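You operate a simulated robot arm through the tools that you are given. There is no shell and no other tool.

You are at the controls of a simulated robot arm. One attempt, no reset.

JOB
Grease the patch of runway under the flask cradle.
Fine: lock the lift first, run the cradle out, brush grease on from its pot, stand the brush back, run the cradle in again and free the lift. Set down upright: runner grease brush. Where these are worked on the way, their far stop is far enough and under half their travel is too little: flask cradle. A coat counts when it lies all over at full strength: go over it till it gets no stronger.
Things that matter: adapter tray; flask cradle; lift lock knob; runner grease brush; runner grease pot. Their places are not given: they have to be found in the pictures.

Only the result counts: the job must be done as asked and must still hold three seconds after the hand-in. Knocking over, shifting, dropping, spilling or breaking anything else fails it.

ROBOT AND FRAMES
A 7-joint arm with a two-finger parallel gripper, fixed in place. Base frame: the origin is on the floor under the middle of its stand, x ahead of it, y to its left, z up; the work surface is at about z = 830. Units: mm, degrees, N and s.
With the tool pointing down near the work surface it reaches from about 420 to 900 mm from the base axis. Its first joint turns from -143.0 to 143.0 degrees. Payload 3 kg.
The tool frame sits at the grasp point between the pads (the TCP): z along the fingers, y along the line on which they close. The tips reach 30 mm beyond it. Largest opening 94 mm; finger width 28, thickness 10; the body of the gripper, 50 by 96 mm, starts 55 mm behind the TCP.
Orientation is that of the tool frame in the base frame, as a unit quaternion [x, y, z, w]. With the fingers straight down and closing along the base's y, the tool's x points along the base's -x, its y along +y and its z along -z.

CONTROLS
- The arm moves only by the tool nudge_tool. Its arguments are lists of equal length, an entry for each row: "linear": the shift along the base's x, y, z in cm, a list of three; "turn": the turn, a rotation vector about the base's x, y, z in rad, a list of three. In form: {"linear": [[dx, dy, dz], ...], "turn": [[rx, ry, rz], ...]}. A call has 1 to 20 rows; each row is the pose to reach, as a shift and turn from the pose commanded when the call began. "hand" is the opening, from 0 (shut) to 1 (fully open), set as the call begins (left out, the last holds). A row lasts 0.2 s, in which the tool goes at most 50 mm and 8.6 degrees; a call with a longer step from one row to the next is refused whole, and so is a gripper value outside its range. Where a pose cannot be reached the arm comes as near as it can. A force on the tool above 50 N (or 10 N above the force at the start of the call, whichever is more), or a blocked arm, ends the call early, and 0.2 s more pass. Each finger travels about 72 mm/s and halts on what it meets, pressing with about 39 N; the grip force reading is that of the motor and also rises with nothing between the fingers. The clock runs only during rows and for 0.2 s after the last one: add rows that repeat a pose to give the fingers time. The reply holds the time, the measured pose of the TCP, the force on the tool along the base axes, the opening and the grip force, in the units named above and with some noise, with the torque about the TCP (base axes, N m) and any sound that the robot's microphone picked up, and new pictures: "show" is both (left out), scene, wrist or none.
- Cameras (640 x 400 px; columns grow to the right, rows downward): "scene" is fixed at [215.4, 492.5, 1609.7]; the picture's right is [-0.47, -0.88, 0.00], its down [-0.75, 0.40, -0.53] and it looks along [0.47, -0.25, -0.85] (base axes); focal length 297 px, centre (320, 200). "wrist" rides on the gripper at [76, 14, -103] in the tool frame; the picture's right is [-0.18, 0.98, 0.00], its down [-0.75, -0.14, -0.64] and it looks along [-0.63, -0.12, 0.77] (tool axes); focal length 243 px, centre (320, 200).
- locate(camera, pixels): for up to 12 pixels [column, row] of the newest picture of that camera ("zoom" is the newest enlarged one), the place [x, y, z] in the base frame of the surface seen there, good to about 2 mm, but the place of the scene camera against the robot may be out by one fixed shift of up to 18 mm in any direction. The clock stands still meanwhile.
- zoom(camera, box): a new picture of the part [left, top, right, bottom] of that camera's present view, enlarged. The clock stands still meanwhile.
- close_job(): hands the job in; it is judged then, once.

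Unless the task says otherwise, let go and move clear before handing in.

The tools are called after "Emit:" as a command line: name --argument value ..., lists and objects as JSON in quotes. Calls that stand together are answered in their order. nudge_tool: Moves the arm, as the interface text tells. Its arguments: {"type":"object","properties":{"linear":{"type":"array"},"turn":{"type":"array"},"hand":{"type":"number"},"show":{"type":"string","enum":["both","scene","wrist","none"]}},"required":["linear","turn"]} The other tools are called the same way: locate (camera, pixels) gives the place of the surface under pixels of a picture; zoom (camera, box) takes an enlarged picture of a part of a camera's view; close_job () hands the job in.

At the start:

```text
time_s: 0.0
tool_pos: [531.2, 149.9, 1166.5]
ee_rot: [0.0, 1.0, 0.0, -0.001]
force: [-0.7, -0.1, 0.3]
torque: [0.0, -0.04, 0.02]
opening: 94.0
finger_force: 0.1
```

scene: 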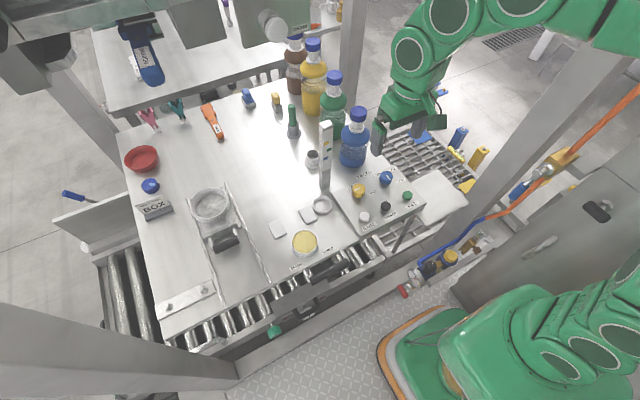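
wrist: 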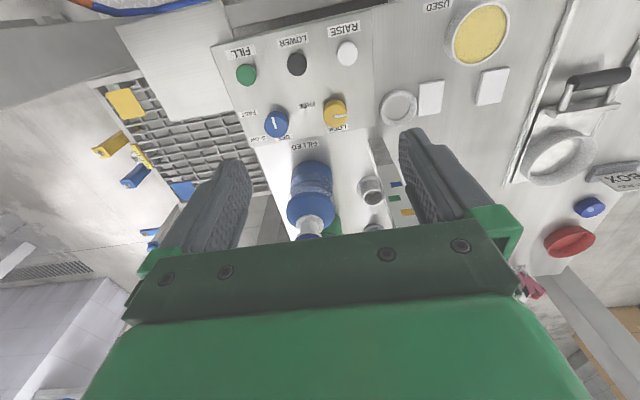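

The scene picture shows a bench with a panel of knobs (around 385,190), a cradle on rails (around 215,215), and several bottles. I'll zoom into the key regions to identify the lock knob, brush, pot and cradle.

Emit:
zoom --camera "scene" --box '[320, 150, 440, 250]'

Emit:
zoom --camera "scene" --box '[130, 170, 290, 330]'

Emit:
zoom --camera "scene" --box '[230, 70, 380, 220]'

Emit:
zoom --camera "wrist" --box '[210, 10, 410, 160]'

Emit:
zoom --camera "wrist" --box '[380, 0, 640, 280]'

```text
4.00 times, centred on (380, 200) of scene
```

zoom: 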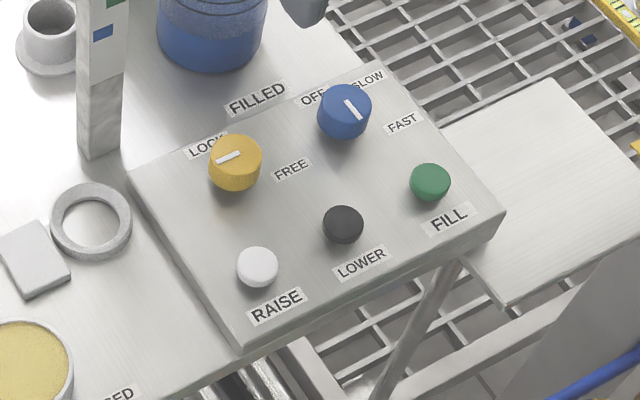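

```text
2.50 times, centred on (210, 250) of scene
```

zoom: 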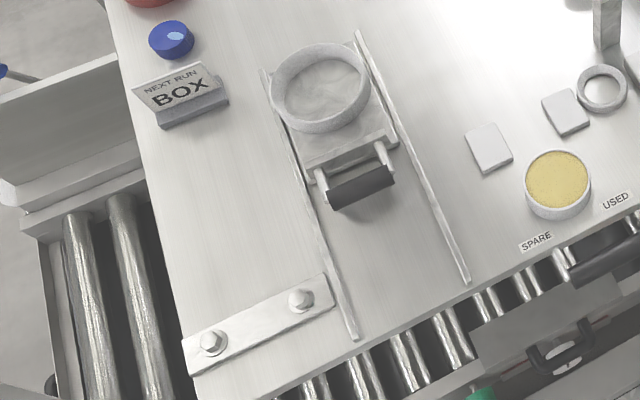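

```text
2.67 times, centred on (305, 145) of scene
```

zoom: 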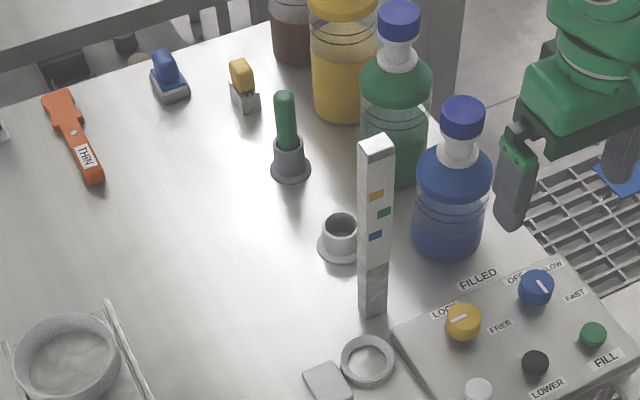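

```text
2.67 times, centred on (310, 85) of wrist
```

zoom: 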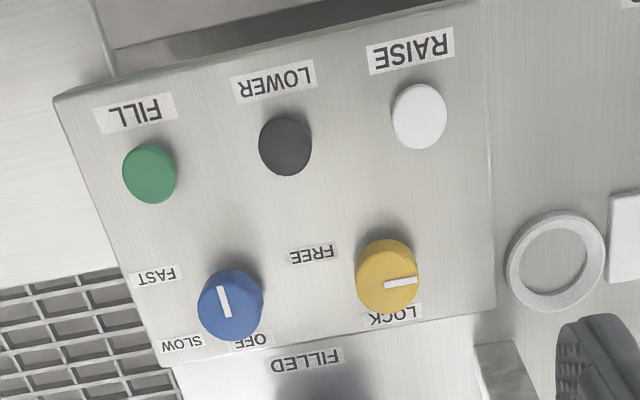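

```text
1.43 times, centred on (510, 140) of wrist
```

zoom: 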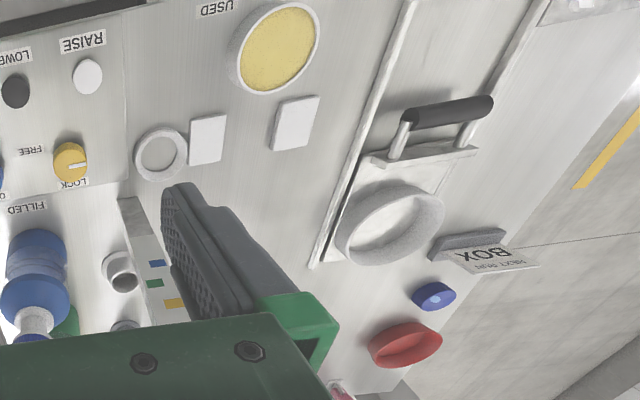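

The yellow knob (scene 358,190) has LOCK/FREE labels, and a green-handled tool stands in a holder at (292,120). I'll look at more detail on knob pointer, holder, pot candidates and labels.

Emit:
zoom --camera "scene" --box '[338, 170, 402, 210]'

Emit:
zoom --camera "scene" --box '[260, 190, 350, 280]'

Emit:
zoom --camera "scene" --box '[270, 90, 350, 190]'

Emit:
zoom --camera "scene" --box '[110, 80, 240, 200]'

Emit:
zoom --camera "scene" --box '[180, 170, 260, 260]'

Emit:
zoom --camera "scene" --box '[400, 90, 560, 300]'

Emit:
zoom --camera "scene" --box '[240, 230, 420, 350]'

```text
10.00 times, centred on (370, 190) of scene
```

zoom: 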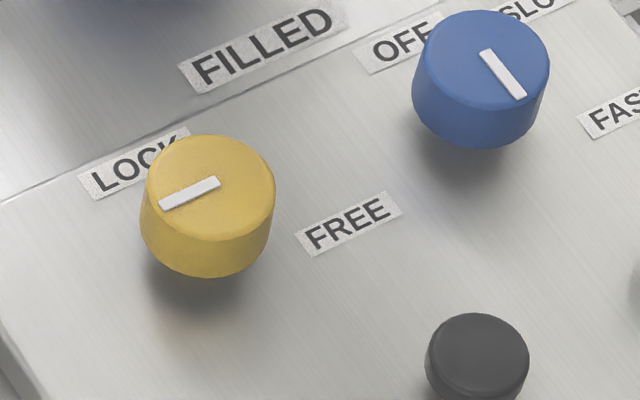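

```text
4.44 times, centred on (305, 235) of scene
```

zoom: 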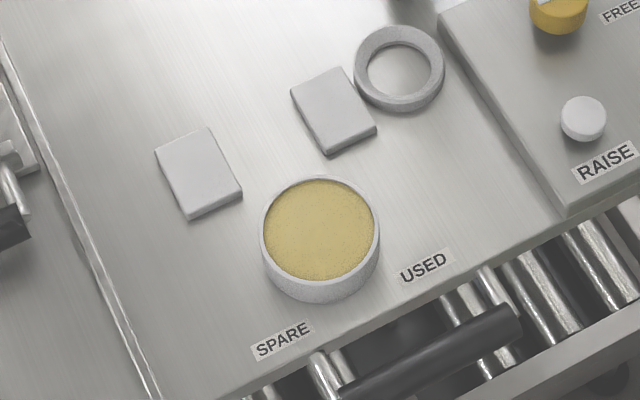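

```text
4.00 times, centred on (310, 140) of scene
```

zoom: 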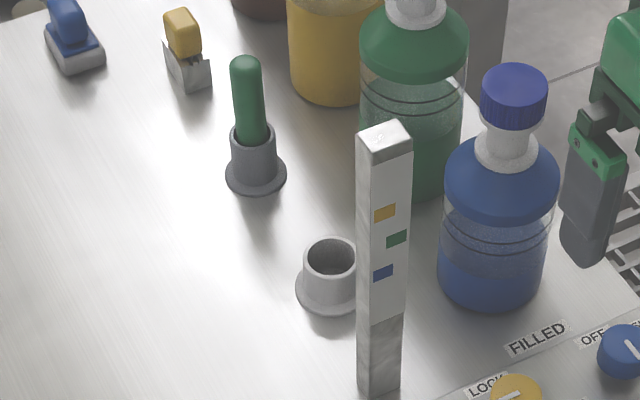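

```text
3.33 times, centred on (175, 140) of scene
```

zoom: 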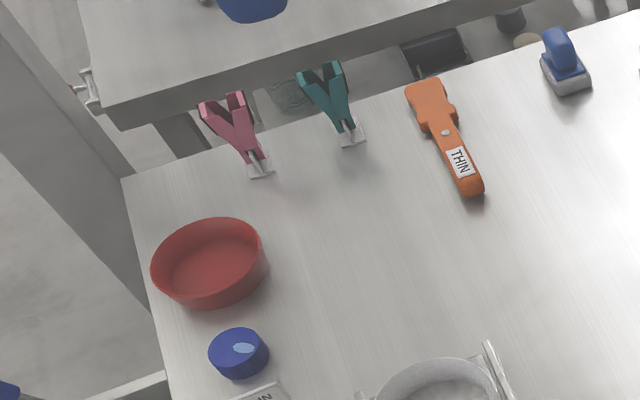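

```text
4.44 times, centred on (220, 215) of scene
```

zoom: 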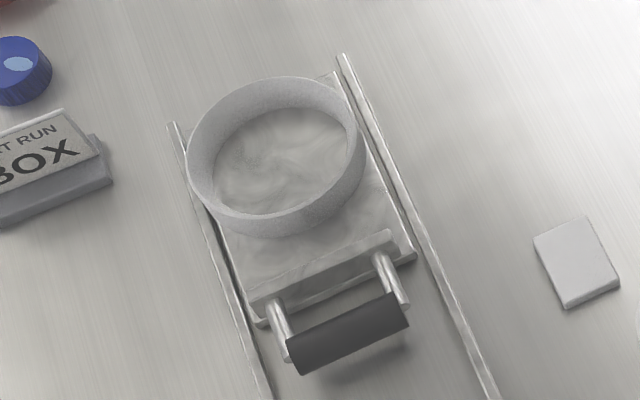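

```text
1.90 times, centred on (480, 195) of scene
```

zoom: 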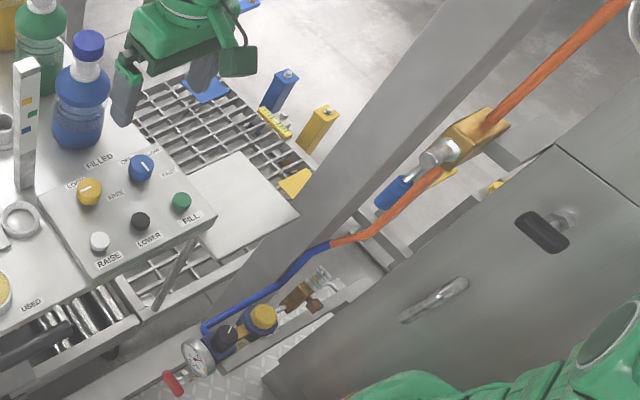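

```text
3.33 times, centred on (330, 290) of scene
```

zoom: 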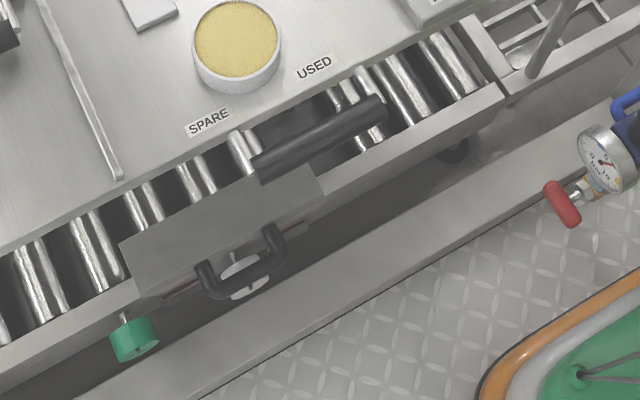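

The pointer on the yellow knob lies towards image-left; I need positions of knob, labels, brush, cups, tin, cradle and rails. Locating them in the scene camera.

Emit:
locate --camera "scene" --pixels '[[359, 188], [354, 191], [360, 189], [350, 188], [372, 192], [386, 176], [367, 200], [345, 195], [291, 109], [292, 133], [312, 155], [304, 240]]'

Emit:
locate --camera "scene" --pixels '[[195, 197], [190, 190], [226, 184], [269, 285], [218, 304], [227, 238], [212, 207], [215, 244], [239, 231], [217, 250], [237, 241], [230, 232]]'

Emit:
locate --camera "scene" --pixels '[[325, 125], [325, 187], [354, 150], [357, 112], [323, 205], [308, 215], [278, 229], [141, 158], [150, 185], [153, 205], [249, 98], [276, 98]]'

Emit:
locate --camera "wrist" --pixels '[[336, 112], [345, 115], [347, 54], [310, 105], [342, 127], [480, 32], [557, 158], [598, 80], [371, 188], [399, 107], [375, 228], [275, 124]]'

```text
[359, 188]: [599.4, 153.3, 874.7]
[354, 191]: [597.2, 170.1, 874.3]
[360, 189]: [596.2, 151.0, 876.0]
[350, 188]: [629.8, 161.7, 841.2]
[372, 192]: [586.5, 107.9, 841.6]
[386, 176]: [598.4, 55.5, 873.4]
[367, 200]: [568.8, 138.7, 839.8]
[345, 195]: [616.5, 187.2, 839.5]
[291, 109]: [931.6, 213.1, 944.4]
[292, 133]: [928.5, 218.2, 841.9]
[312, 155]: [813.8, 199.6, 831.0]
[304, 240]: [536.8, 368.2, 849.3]
```

```text
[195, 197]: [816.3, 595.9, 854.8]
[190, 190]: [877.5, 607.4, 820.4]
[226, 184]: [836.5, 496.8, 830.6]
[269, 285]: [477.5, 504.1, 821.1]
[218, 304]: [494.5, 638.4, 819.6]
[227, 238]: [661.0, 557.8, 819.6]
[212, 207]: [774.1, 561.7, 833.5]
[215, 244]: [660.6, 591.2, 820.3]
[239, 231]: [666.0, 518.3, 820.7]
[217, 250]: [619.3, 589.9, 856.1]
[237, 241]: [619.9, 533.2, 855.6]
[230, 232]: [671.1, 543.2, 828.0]
```

```text
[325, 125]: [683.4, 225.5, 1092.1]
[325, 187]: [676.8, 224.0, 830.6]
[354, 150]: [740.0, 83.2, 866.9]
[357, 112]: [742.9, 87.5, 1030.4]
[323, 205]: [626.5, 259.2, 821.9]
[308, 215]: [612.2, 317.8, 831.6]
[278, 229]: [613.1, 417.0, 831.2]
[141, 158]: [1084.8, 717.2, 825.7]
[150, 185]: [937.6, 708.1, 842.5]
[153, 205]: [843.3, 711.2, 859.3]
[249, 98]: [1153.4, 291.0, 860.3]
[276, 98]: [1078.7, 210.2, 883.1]
```

```text
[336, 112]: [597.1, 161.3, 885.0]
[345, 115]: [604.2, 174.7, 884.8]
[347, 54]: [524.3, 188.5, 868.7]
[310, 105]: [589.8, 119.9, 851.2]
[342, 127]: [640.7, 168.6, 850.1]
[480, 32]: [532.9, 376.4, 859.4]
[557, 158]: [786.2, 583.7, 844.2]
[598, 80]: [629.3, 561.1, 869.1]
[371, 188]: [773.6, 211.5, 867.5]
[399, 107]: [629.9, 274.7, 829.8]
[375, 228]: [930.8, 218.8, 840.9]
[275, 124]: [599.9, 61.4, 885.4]
```

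The scene offsets from the wrist view by roughly (-4,+8,+10). I'll zoom the wrist view onto the grey cup, tin and cradle to find which is the grease pot and adapter tray.

Emit:
zoom --camera "wrist" --box '[340, 160, 410, 240]'

Emit:
zoom --camera "wrist" --box '[370, 0, 520, 130]'

Emit:
zoom --camera "wrist" --box '[500, 40, 640, 270]'

Emit:
zoom --camera "wrist" --box '[80, 20, 260, 200]'

Emit:
zoom --camera "scene" --box '[80, 0, 340, 120]'

Emit:
zoom --camera "scene" --box '[40, 170, 180, 340]'

```text
5.00 times, centred on (375, 200) of wrist
```

zoom: 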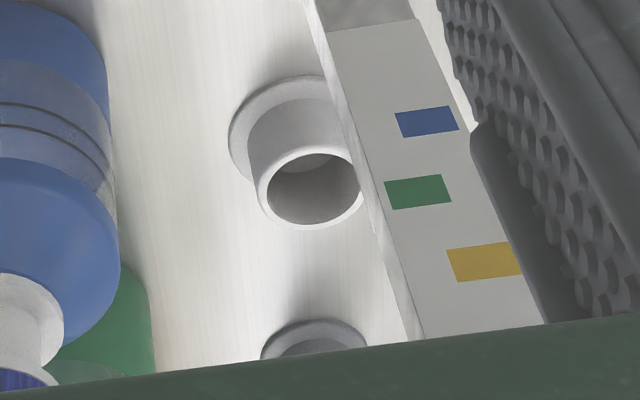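

```text
3.08 times, centred on (445, 65) of wrist
```

zoom: 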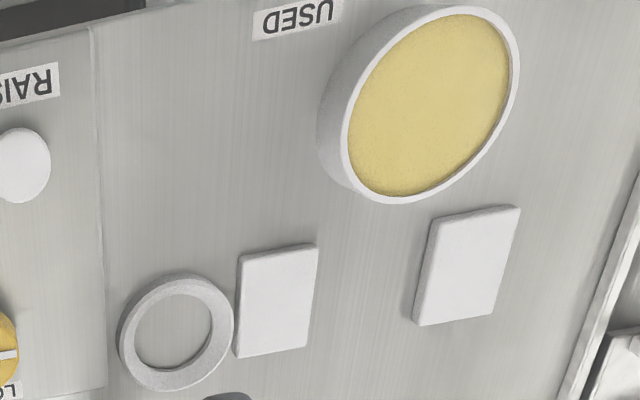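

```text
1.74 times, centred on (570, 155) of wrist
```

zoom: 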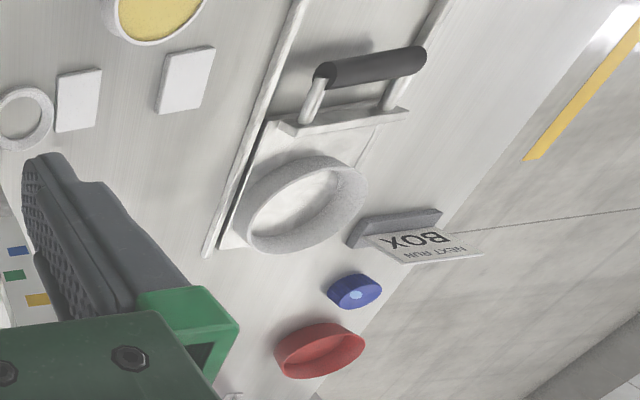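

```text
2.22 times, centred on (170, 110) of wrist
```

zoom: 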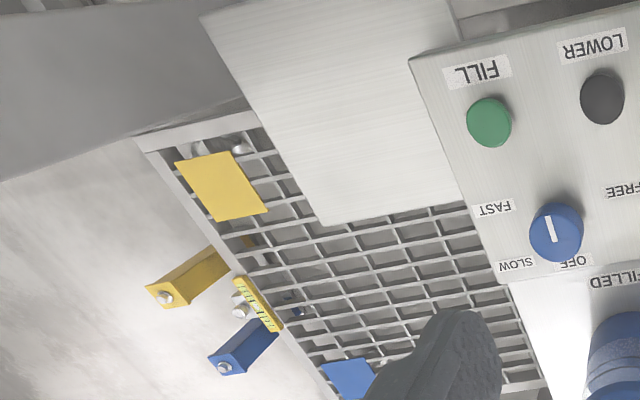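

```text
2.46 times, centred on (210, 60) of scene
```

zoom: 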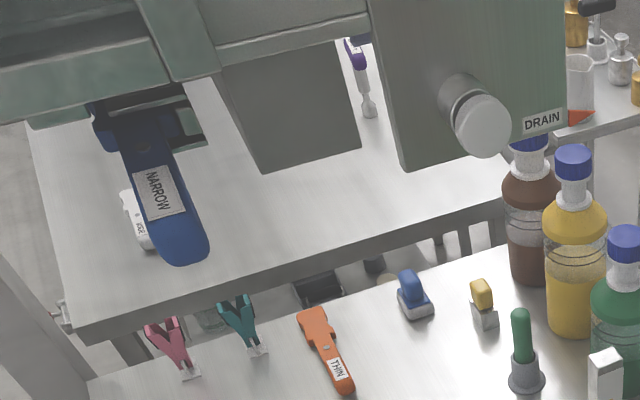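

```text
2.35 times, centred on (110, 255) of scene
```

zoom: 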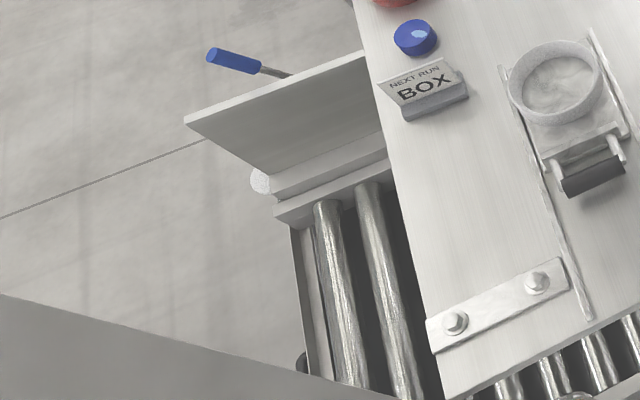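

I'll zoom the scene camera hard onto the brush/holder and the two pot candidates, and locate their outlines.

Emit:
zoom --camera "scene" --box '[280, 98, 304, 142]'

Emit:
zoom --camera "scene" --box '[300, 144, 324, 174]'

Emit:
zoom --camera "scene" --box '[284, 222, 324, 262]'

Emit:
zoom --camera "scene" --box '[236, 84, 290, 114]'

Emit:
locate --camera "scene" --pixels '[[437, 200], [420, 190], [250, 90], [276, 95], [270, 28], [150, 70], [290, 290], [330, 270], [210, 115], [180, 110], [148, 118], [185, 297]]'

```text
9.09 times, centred on (292, 120) of scene
```

zoom: 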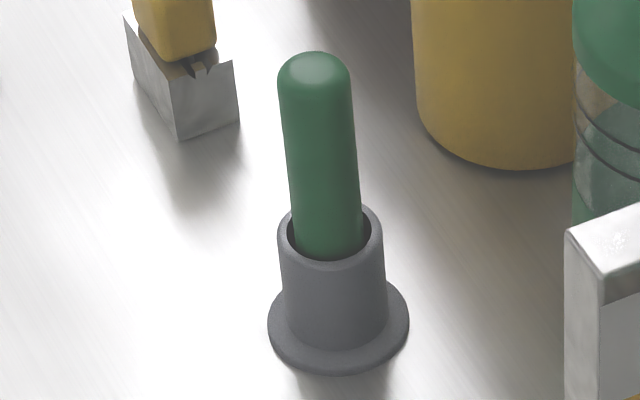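

```text
13.33 times, centred on (312, 159) of scene
```

zoom: 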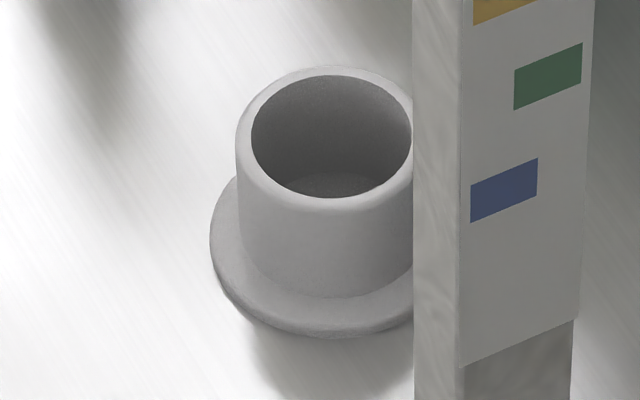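

```text
10.00 times, centred on (304, 242) of scene
```

zoom: 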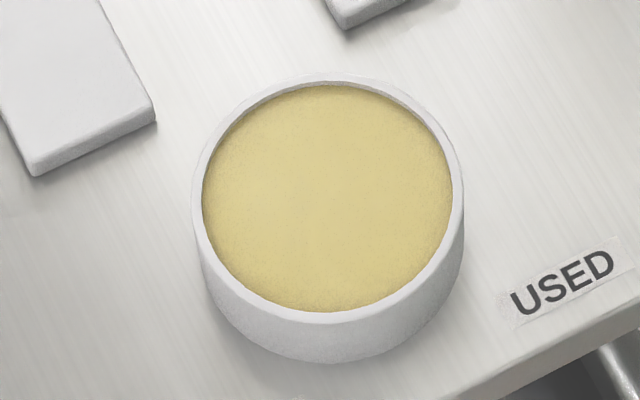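

```text
11.85 times, centred on (263, 99) of scene
```

zoom: 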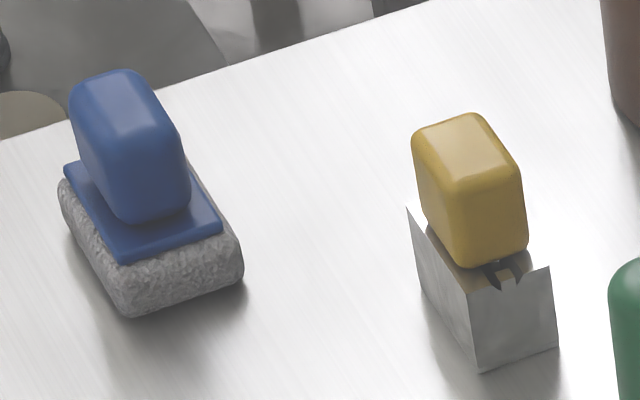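

```text
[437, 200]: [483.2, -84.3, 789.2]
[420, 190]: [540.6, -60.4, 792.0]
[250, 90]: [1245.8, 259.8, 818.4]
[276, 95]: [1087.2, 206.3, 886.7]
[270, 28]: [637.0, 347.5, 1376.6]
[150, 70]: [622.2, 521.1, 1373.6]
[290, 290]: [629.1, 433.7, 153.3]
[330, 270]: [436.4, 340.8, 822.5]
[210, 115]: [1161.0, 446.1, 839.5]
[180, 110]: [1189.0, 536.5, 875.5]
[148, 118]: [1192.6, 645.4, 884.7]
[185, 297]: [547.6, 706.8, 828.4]
```

The brush (green handle) stands in a dark holder near (925,225), the yellow-filled tin at (533,376) looks like the grease pot. I'll go down above the lock knob first to check its pointer up close.

Emit:
nudge_tool --linear '[[1.1, 0.2, -2.8], [2.2, 0.4, -5.6], [3.3, 0.6, -8.3], [4.4, 0.8, -11.0], [5.5, 1.0, -13.8], [6.6, 1.1, -16.0], [6.6, 1.1, -16.0]]' --turn '[[0, 0, 0], [0, 0, 0], [0, 0, 0], [0, 0, 0], [0, 0, 0], [0, 0, 0], [0, 0, 0]]' --hand 1

```text
time_s: 1.6
tool_pos: [597.1, 160.4, 1007.9]
ee_rot: [0.0, 1.0, 0.0, 0.0]
force: [-0.2, -0.2, -0.1]
torque: [0.0, 0.01, 0.03]
opening: 94.1
finger_force: 0.1
```

scene: 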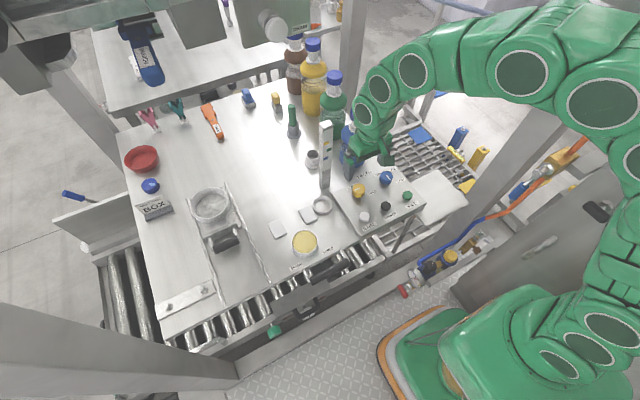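
wrist: 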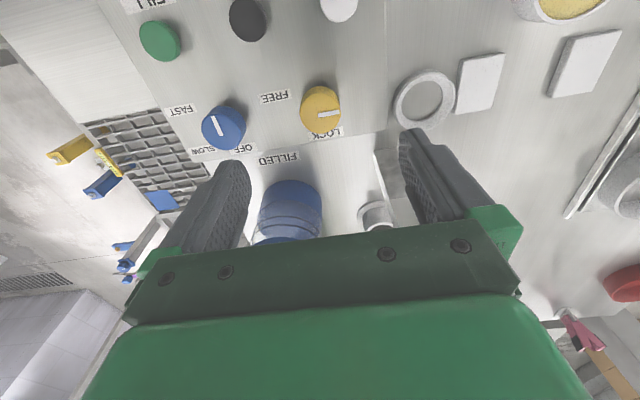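

Emit:
zoom --camera "wrist" --box '[250, 70, 390, 150]'

Emit:
locate --camera "wrist" --pixels '[[321, 114], [338, 114], [320, 115], [275, 97], [327, 130], [305, 112], [339, 108], [321, 127], [295, 120], [300, 90], [322, 100], [224, 130]]'

```text
4.57 times, centred on (320, 110) of wrist
```

zoom: 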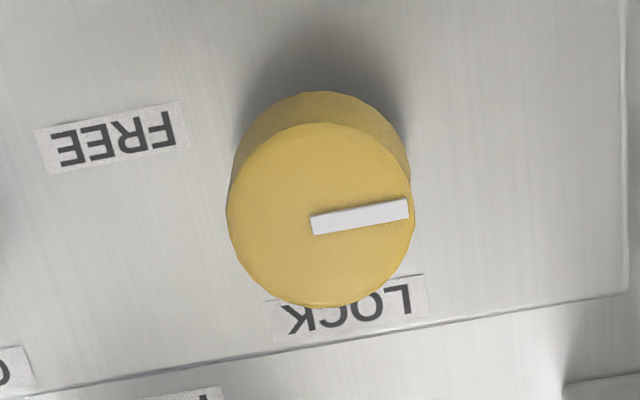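

```text
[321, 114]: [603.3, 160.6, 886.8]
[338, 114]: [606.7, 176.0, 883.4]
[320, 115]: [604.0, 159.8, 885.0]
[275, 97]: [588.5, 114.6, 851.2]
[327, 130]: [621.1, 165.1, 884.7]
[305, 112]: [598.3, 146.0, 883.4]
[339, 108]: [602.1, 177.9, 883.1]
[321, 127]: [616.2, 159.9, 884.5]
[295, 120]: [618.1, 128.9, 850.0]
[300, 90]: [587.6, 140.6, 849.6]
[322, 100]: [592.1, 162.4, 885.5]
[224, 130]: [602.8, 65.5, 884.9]
```

The yellow pointer points along +y (≈90°) while FREE sits at ≈-108° and LOCK at ≈-6° about the knob; I'll compare with the blue knob's mark to learn the pointer convention.

Emit:
zoom --camera "wrist" --box '[150, 80, 290, 170]'

Emit:
zoom --camera "scene" --box '[340, 165, 410, 215]'

Emit:
locate --camera "wrist" --pixels '[[181, 110], [203, 151], [243, 147], [216, 119], [221, 134], [212, 128], [236, 128], [224, 116], [224, 142]]'

```text
4.44 times, centred on (220, 125) of wrist
```

zoom: 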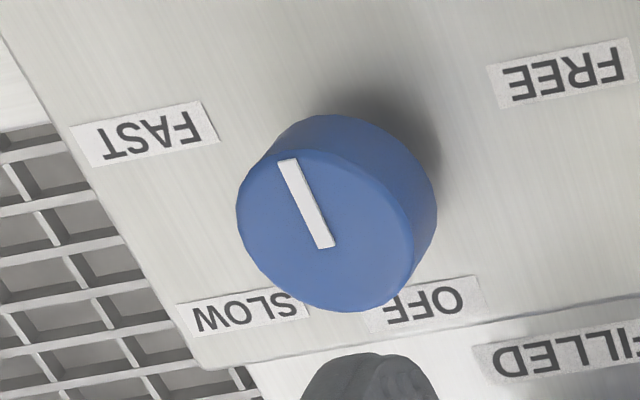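

```text
8.00 times, centred on (375, 190) of scene
```

zoom: 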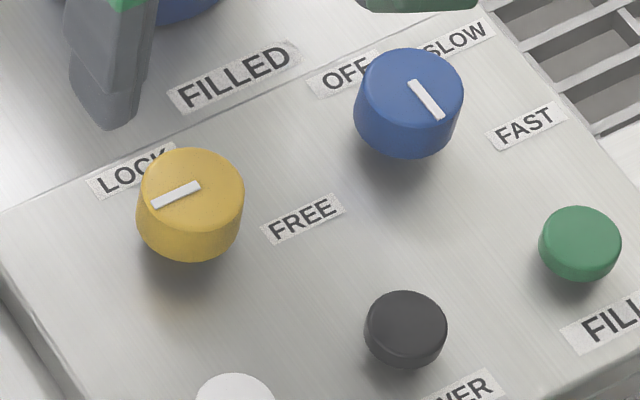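

```text
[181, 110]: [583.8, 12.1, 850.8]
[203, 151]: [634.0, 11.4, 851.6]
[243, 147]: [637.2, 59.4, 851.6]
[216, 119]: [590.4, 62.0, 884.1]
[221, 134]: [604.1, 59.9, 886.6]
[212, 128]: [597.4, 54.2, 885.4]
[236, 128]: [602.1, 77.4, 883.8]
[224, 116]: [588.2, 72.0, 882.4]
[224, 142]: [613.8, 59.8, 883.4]
```

Blue is at OFF with its mark on the opposite side (mark 180°, OFF at 0°), so the yellow mark at +90° means FREE now; LOCK is about +90–100° counter-clockwise. I'll turn the hand -30°, part-close it and go down around the knob at (603,160).

Emit:
nudge_tool --linear '[[0.15, 0, 0], [0.3, 0, 0], [0.45, 0, 0], [0.6, 0, -1], [0.6, 0, -4], [0.6, 0, -7], [0.6, 0, -9.5], [0.6, 0, -11.0], [0.6, 0, -12.0], [0.6, 0, -12.0]]' --turn '[[0, 0, -0.131], [0, 0, -0.262], [0, 0, -0.393], [0, 0, -0.5236], [0, 0, -0.5236], [0, 0, -0.5236], [0, 0, -0.5236], [0, 0, -0.5236], [0, 0, -0.5236], [0, 0, -0.5236]]' --hand 0.66

```text
time_s: 3.8
tool_pos: [602.6, 158.2, 886.2]
ee_rot: [0.258, 0.966, 0.0, 0.0]
force: [0.1, 0.1, 0.7]
torque: [-0.02, -0.01, 0.02]
opening: 62.0
finger_force: 0.2
```

scene: 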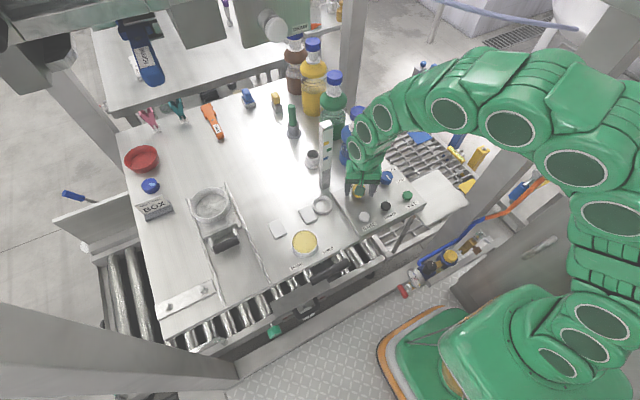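
wrist: 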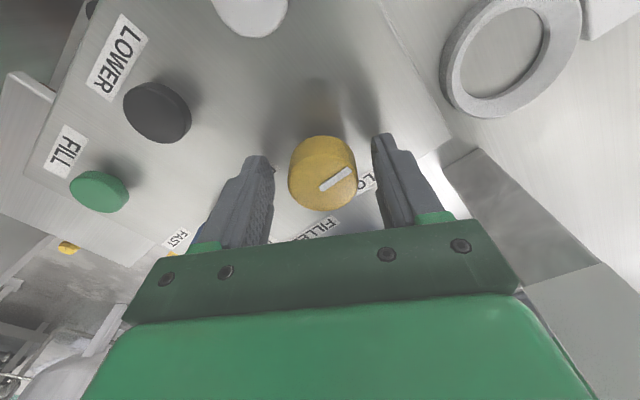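

The knob (323,172) sits centred between the fingers at z≈886; closing on it now.

Emit:
nudge_tool --linear '[[0, 0, 0], [0, 0, 0], [0, 0, 0]]' --turn '[[0, 0, 0], [0, 0, 0], [0, 0, 0]]' --hand 0 --show "wrist"

```text
time_s: 4.6
tool_pos: [602.4, 160.5, 886.6]
ee_rot: [0.259, 0.966, 0.001, 0.0]
force: [11.5, 25.3, -8.7]
torque: [0.63, -0.39, 0.1]
opening: 39.2
finger_force: 45.0
```

wrist: 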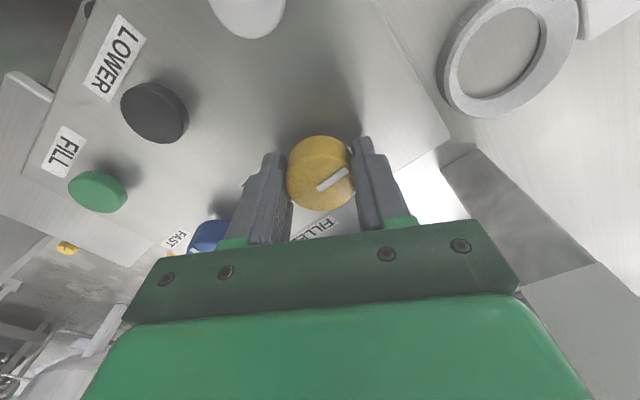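

Gripped (39 mm), with a sideways force of ~28 N, so the knob centre is slightly further along +y. I'll shift the command a little and try a small counter-clockwise turn.

Emit:
nudge_tool --linear '[[0.08, 0.15, 0], [0.08, 0.15, 0], [0.08, 0.15, 0]]' --turn '[[0, 0, 0], [0, 0, 0.1], [0, 0, 0.2]]' --show "wrist"

```text
time_s: 5.4
tool_pos: [604.8, 160.4, 887.9]
ee_rot: [0.161, 0.987, -0.001, -0.002]
force: [-12.0, -12.6, 17.7]
torque: [-0.35, 1.01, -0.03]
opening: 39.3
finger_force: 44.8
```

wrist: 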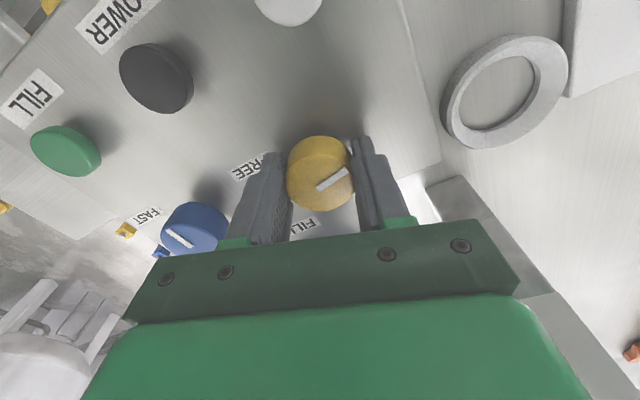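

The knob follows the hand freely (torque z ≈ 0). Continuing counter-clockwise in moderate steps.

Emit:
nudge_tool --linear '[[-0.04, -0.05, 0], [-0.04, -0.05, 0], [-0.04, -0.05, 0], [-0.04, -0.05, 0], [-0.04, -0.05, 0], [-0.04, -0.05, 0], [-0.04, -0.05, 0], [-0.04, -0.05, 0], [-0.04, -0.05, 0], [-0.04, -0.05, 0]]' --turn '[[0, 0, 0.11], [0, 0, 0.22], [0, 0, 0.33], [0, 0, 0.44], [0, 0, 0.55], [0, 0, 0.66], [0, 0, 0.77], [0, 0, 0.88], [0, 0, 0.99], [0, 0, 1.1]]' --show "both"

```text
time_s: 7.1
tool_pos: [603.7, 159.6, 886.3]
ee_rot: [-0.231, 0.973, 0.0, 0.001]
force: [1.2, -4.1, -3.8]
torque: [-0.46, 0.28, -0.01]
opening: 39.0
finger_force: 45.1
stopped in row 8: the force on the tool passed its limit at 51 N (the readings are from after the stop); the commanded pose is now the measured one
```

scene: 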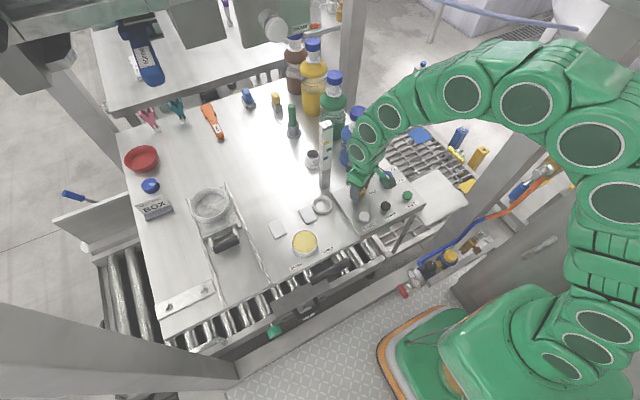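
wrist: 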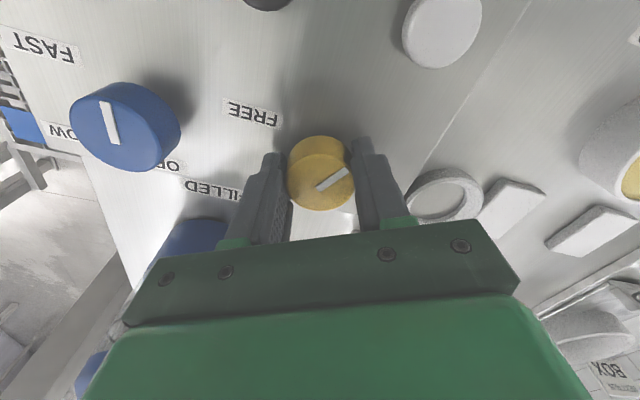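

It stopped after ~57° of knob turn on a 51 N force, now relaxed to ~5 N; the torque about z is ~0 so it may only have been sideways bind. I'll go on with small turns and watch the readings.

Emit:
nudge_tool --linear '[[0, 0, 0], [0, 0, 0], [0, 0, 0]]' --turn '[[0, 0, 0.05], [0, 0, 0.1], [0, 0, 0.15]]' --show "wrist"

```text
time_s: 7.9
tool_pos: [603.9, 159.2, 887.5]
ee_rot: [-0.302, 0.953, -0.001, 0.0]
force: [11.2, -6.7, -31.0]
torque: [0.06, -0.39, -0.01]
opening: 39.0
finger_force: 45.1
```

wrist: 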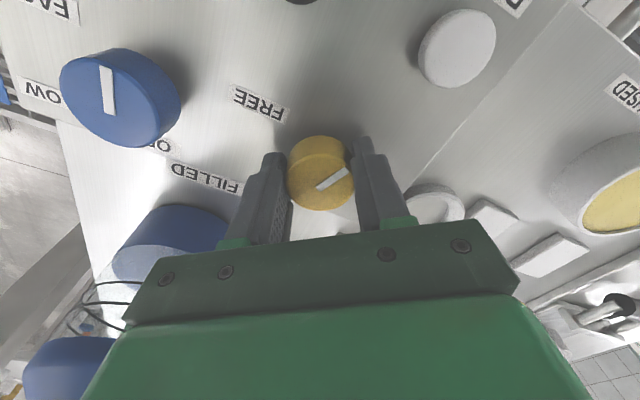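

Hand at ~35° and torque about z still nil, so no stop yet; there's a -31 N vertical bind. I'll lower the command ~1 mm and continue turning.

Emit:
nudge_tool --linear '[[-0.02, 0.02, -0.1], [-0.02, 0.02, -0.1], [-0.02, 0.02, -0.1], [-0.02, 0.02, -0.1]]' --turn '[[0, 0, 0.02], [0, 0, 0.08], [0, 0, 0.14], [0, 0, 0.2]]' --show "wrist"

```text
time_s: 8.9
tool_pos: [605.2, 158.6, 887.2]
ee_rot: [-0.396, 0.918, -0.001, 0.0]
force: [-1.2, -39.5, 26.8]
torque: [-1.02, -0.04, -0.01]
opening: 39.3
finger_force: 45.2
```

wrist: 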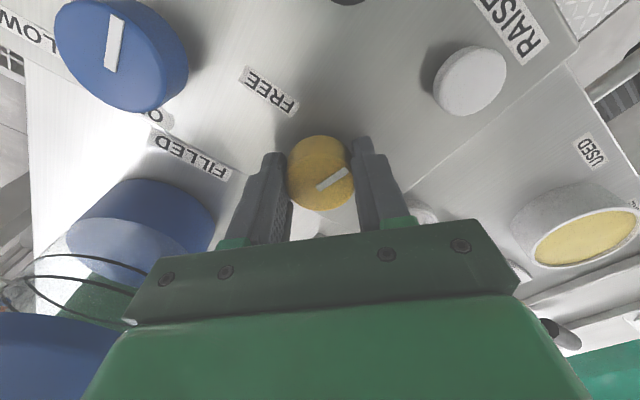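

Knob is at ~77° of turn, still no torque; forces are (−1,−40,+27), so I'll shift the command -1 mm y, +0.7 mm z and go on.

Emit:
nudge_tool --linear '[[0, -0.12, 0.06], [0, -0.12, 0.06], [0, -0.12, 0.06]]' --turn '[[0, 0, 0.02], [0, 0, 0.09], [0, 0, 0.16]]' --show "wrist"

```text
time_s: 9.7
tool_pos: [603.8, 158.6, 886.7]
ee_rot: [-0.468, 0.884, -0.001, 0.001]
force: [6.2, -7.1, 27.4]
torque: [-0.04, -0.07, 0.02]
opening: 39.1
finger_force: 44.9
```

wrist: 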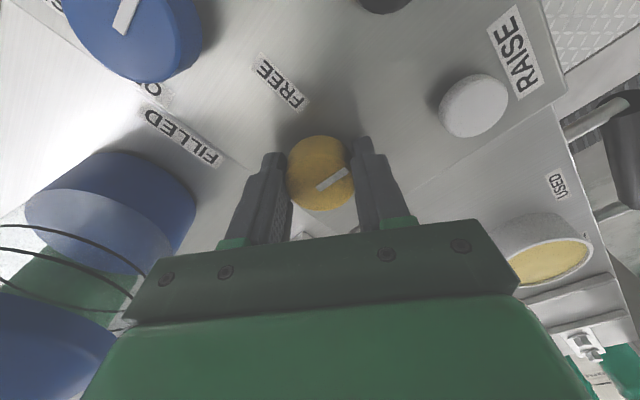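

Knob turned ~86°; no stop felt yet. I'll continue a bit further, lowering the z bind.

Emit:
nudge_tool --linear '[[0.02, -0.02, 0.07], [0.02, -0.02, 0.07], [0.02, -0.02, 0.07]]' --turn '[[0, 0, 0.02], [0, 0, 0.08], [0, 0, 0.14]]' --show "wrist"

```text
time_s: 10.5
tool_pos: [603.8, 157.7, 886.9]
ee_rot: [-0.529, 0.849, -0.001, 0.001]
force: [15.2, -0.5, 17.1]
torque: [-0.3, -0.51, -0.59]
opening: 39.3
finger_force: 44.9
```

wrist: 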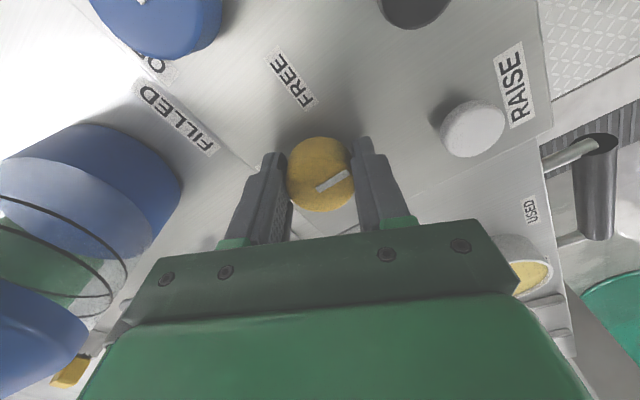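

Torque about z is now -0.59 N·m: the stop at ~90° travel is reached, matching LOCK. A tiny further push to be sure, then I'll release.

Emit:
nudge_tool --linear '[[0, 0, 0], [0, 0, 0]]' --turn '[[0, 0, 0.03], [0, 0, 0.05]]' --show "wrist"

```text
time_s: 11.1
tool_pos: [603.3, 157.2, 887.8]
ee_rot: [-0.549, 0.836, -0.001, 0.0]
force: [14.5, -17.4, 11.0]
torque: [-0.4, -0.29, -1.07]
opening: 39.3
finger_force: 45.6
```

wrist: 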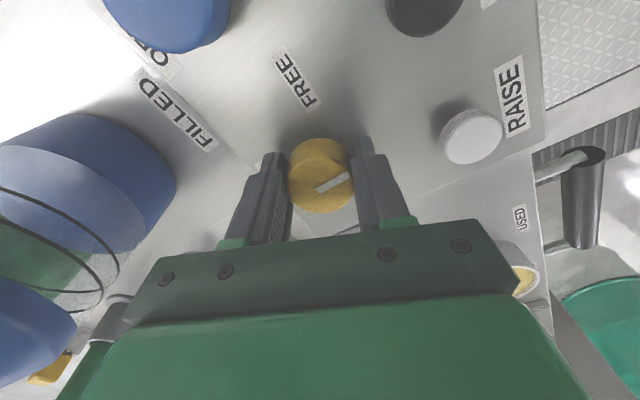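

Torque rose to -1.07, so it is firmly on the stop. Opening and rising straight up.

Emit:
nudge_tool --linear '[[0, 0, 0], [0, 0, 0], [0, 0, 2], [0, 0, 5], [0, 0, 8], [0, 0, 12], [0, 0, 12]]' --turn '[[0, 0, 0], [0, 0, 0], [0, 0, 0], [0, 0, 0], [0, 0, 0], [0, 0, 0], [0, 0, 0]]' --hand 0.66

```text
time_s: 12.7
tool_pos: [602.7, 158.5, 1008.6]
ee_rot: [-0.55, 0.835, 0.0, 0.001]
force: [0.7, -0.2, 0.1]
torque: [-0.02, 0.03, -0.02]
opening: 61.9
finger_force: 0.0
```

scene: 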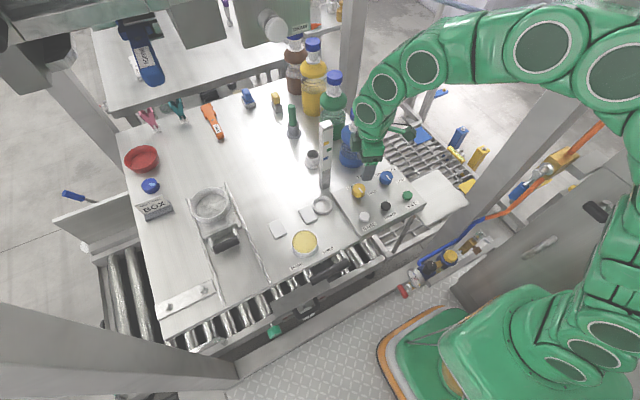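
wrist: 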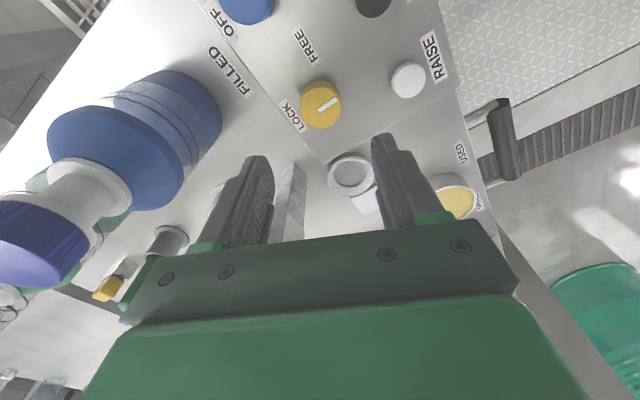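

Let me verify the knob's mark relative to LOCK.

Emit:
zoom --camera "wrist" --box '[260, 20, 400, 140]'

Emit:
zoom --camera "scene" --box '[338, 170, 402, 210]'

```text
3.33 times, centred on (330, 80) of wrist
```

zoom: 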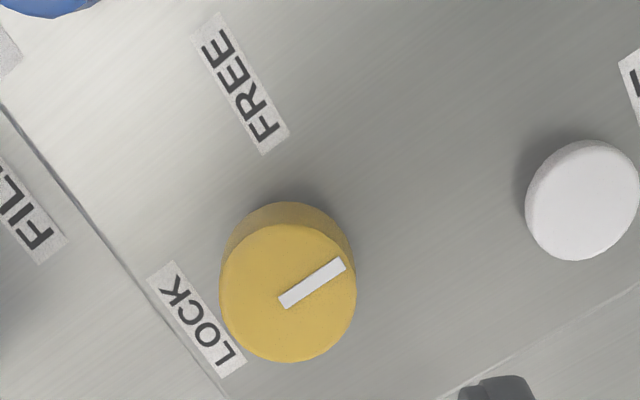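

```text
10.00 times, centred on (370, 190) of scene
```

zoom: 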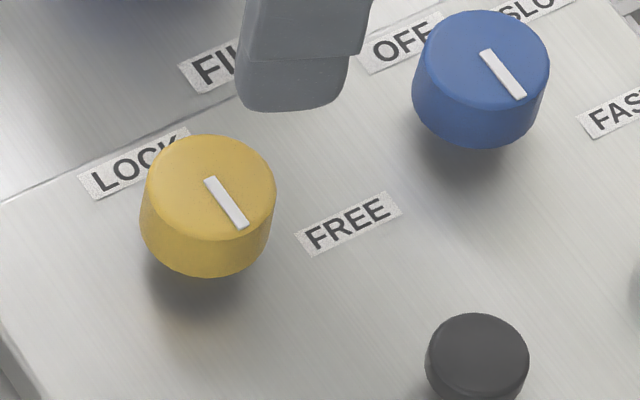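

Now the mark is opposite LOCK exactly as blue's is opposite OFF, so the lift is locked. Next the cradle; first I'll check the overhead structures that could obstruct the arm and locate the handle.

Emit:
locate --camera "scene" --pixels '[[20, 20], [60, 25], [160, 40], [150, 80], [210, 20], [235, 20], [300, 20], [285, 30], [50, 70], [30, 330], [100, 20], [340, 60]]'

Emit:
zoom --camera "scene" --box '[0, 0, 340, 110]'

Emit:
zoom --camera "scene" --box '[200, 215, 256, 260]'

```text
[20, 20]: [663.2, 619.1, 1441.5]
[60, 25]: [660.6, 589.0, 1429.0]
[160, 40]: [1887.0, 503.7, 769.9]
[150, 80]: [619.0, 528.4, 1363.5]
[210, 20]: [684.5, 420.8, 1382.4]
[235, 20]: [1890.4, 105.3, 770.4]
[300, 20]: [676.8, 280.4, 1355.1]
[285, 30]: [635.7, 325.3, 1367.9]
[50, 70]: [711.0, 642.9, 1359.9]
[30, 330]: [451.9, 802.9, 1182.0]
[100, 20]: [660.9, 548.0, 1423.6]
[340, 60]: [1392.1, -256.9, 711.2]
```

```text
1.88 times, centred on (170, 55) of scene
```

zoom: 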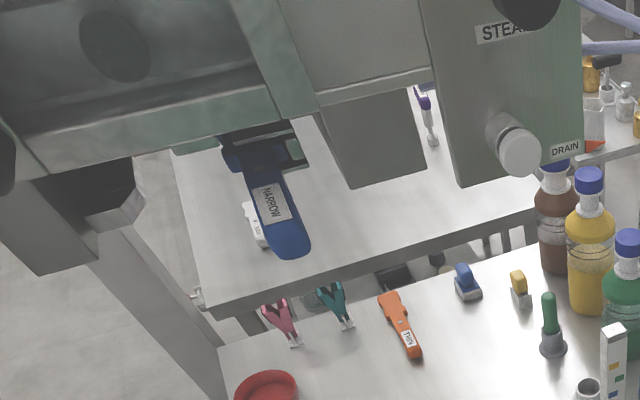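

```text
8.89 times, centred on (228, 238) of scene
```

zoom: 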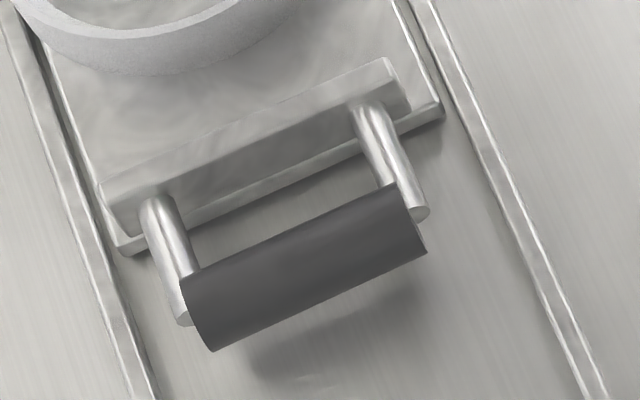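

Overhead machine starts about x≥620, z≥1355, which the lowered hand stays well below. I'll swing the hand round to +90° (closing along x) and move to above the cradle handle.

Emit:
nudge_tool --linear '[[-3, 0, 1], [-6, 0, 2], [-8, 3, 3], [-8, 7, 3], [-8, 11, 3], [-8, 15, 3], [-8, 19, 3], [-8, 23, 3], [-7, 27, 3], [-5, 31, 2], [-3, 35, 2], [-1, 38, 1], [-1, 38, 1]]' --turn '[[0, 0, 0.13], [0, 0, 0.27], [0, 0, 0.407], [0, 0, 0.407], [0, 0, 0.407], [0, 0, 0.407], [0, 0, 0.407], [0, 0, 0.407], [0, 0, 0.407], [0, 0, 0.407], [0, 0, 0.407], [0, 0, 0.407], [0, 0, 0.407]]'

```text
time_s: 15.5
tool_pos: [593.5, 540.1, 1018.2]
ee_rot: [0.707, -0.707, 0.001, -0.001]
force: [0.4, -0.5, 0.6]
torque: [-0.01, -0.01, 0.0]
opening: 62.1
finger_force: 0.0
```

scene: 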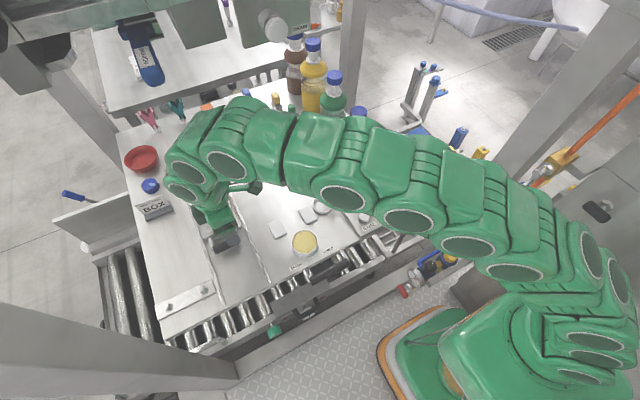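
wrist: 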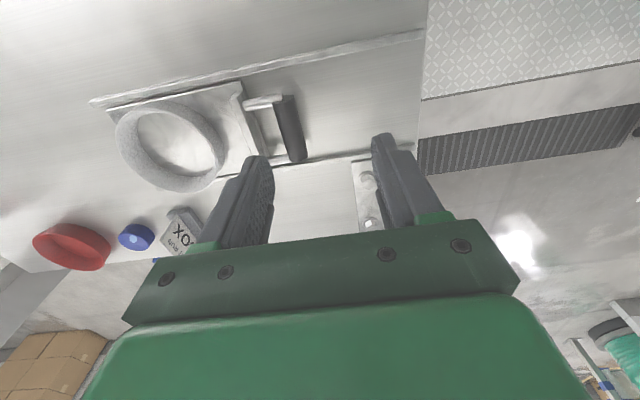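

Emit:
zoom --camera "wrist" --box '[80, 50, 440, 250]'

Emit:
locate --camera "wrist" --pixels '[[287, 97], [294, 128], [300, 158], [270, 100], [243, 85], [265, 140], [130, 110], [168, 140], [310, 65], [350, 160], [95, 103], [420, 38]]'

Emit:
zoom --camera "wrist" --box '[220, 70, 330, 180]'

```text
1.78 times, centred on (260, 150) of wrist
```

zoom: 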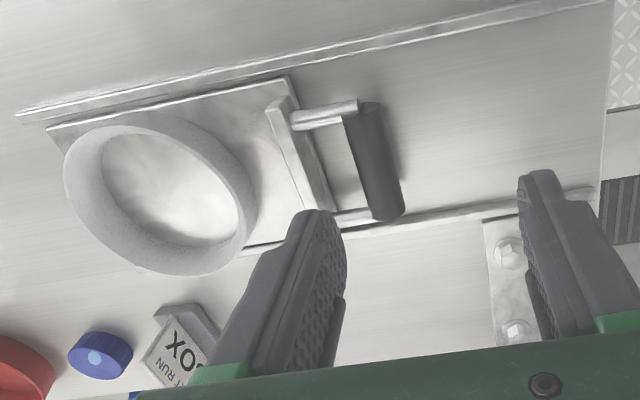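

```text
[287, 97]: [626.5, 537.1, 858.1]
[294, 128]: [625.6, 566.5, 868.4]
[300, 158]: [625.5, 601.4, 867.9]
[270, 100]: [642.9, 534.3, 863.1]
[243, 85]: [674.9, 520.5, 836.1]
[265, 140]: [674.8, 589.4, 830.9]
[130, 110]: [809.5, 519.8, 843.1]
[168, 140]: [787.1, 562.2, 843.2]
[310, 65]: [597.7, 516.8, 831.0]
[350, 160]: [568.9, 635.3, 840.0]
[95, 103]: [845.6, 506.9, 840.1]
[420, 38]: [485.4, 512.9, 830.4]
```

```text
3.64 times, centred on (275, 125) of wrist
```

zoom: 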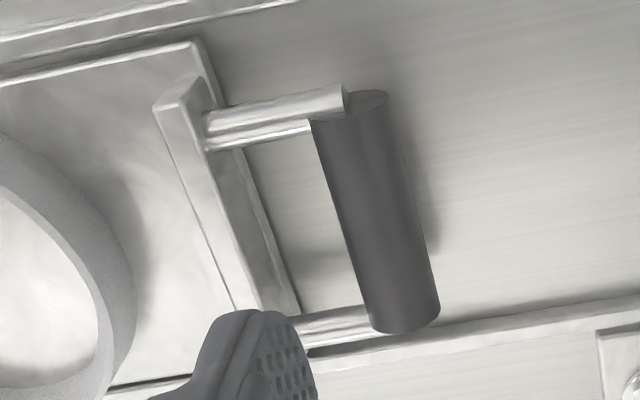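

The handle bar runs along y (536–603) at x≈624, top z≈868. Locating bar edges and the block edge to fit the fingers.

Emit:
locate --camera "wrist" --pixels '[[283, 130], [285, 130], [290, 130], [298, 130], [299, 130], [262, 130], [258, 130], [254, 130], [275, 130], [232, 100], [300, 200], [245, 95]]'

```text
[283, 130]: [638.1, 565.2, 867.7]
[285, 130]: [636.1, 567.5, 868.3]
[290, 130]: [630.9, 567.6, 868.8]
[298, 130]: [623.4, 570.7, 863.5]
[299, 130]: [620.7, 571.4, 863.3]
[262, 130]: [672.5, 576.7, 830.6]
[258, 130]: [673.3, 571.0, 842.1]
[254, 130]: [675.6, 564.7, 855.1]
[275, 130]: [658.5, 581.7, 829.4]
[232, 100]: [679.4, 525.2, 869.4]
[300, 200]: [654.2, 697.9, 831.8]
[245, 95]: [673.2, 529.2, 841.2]
```

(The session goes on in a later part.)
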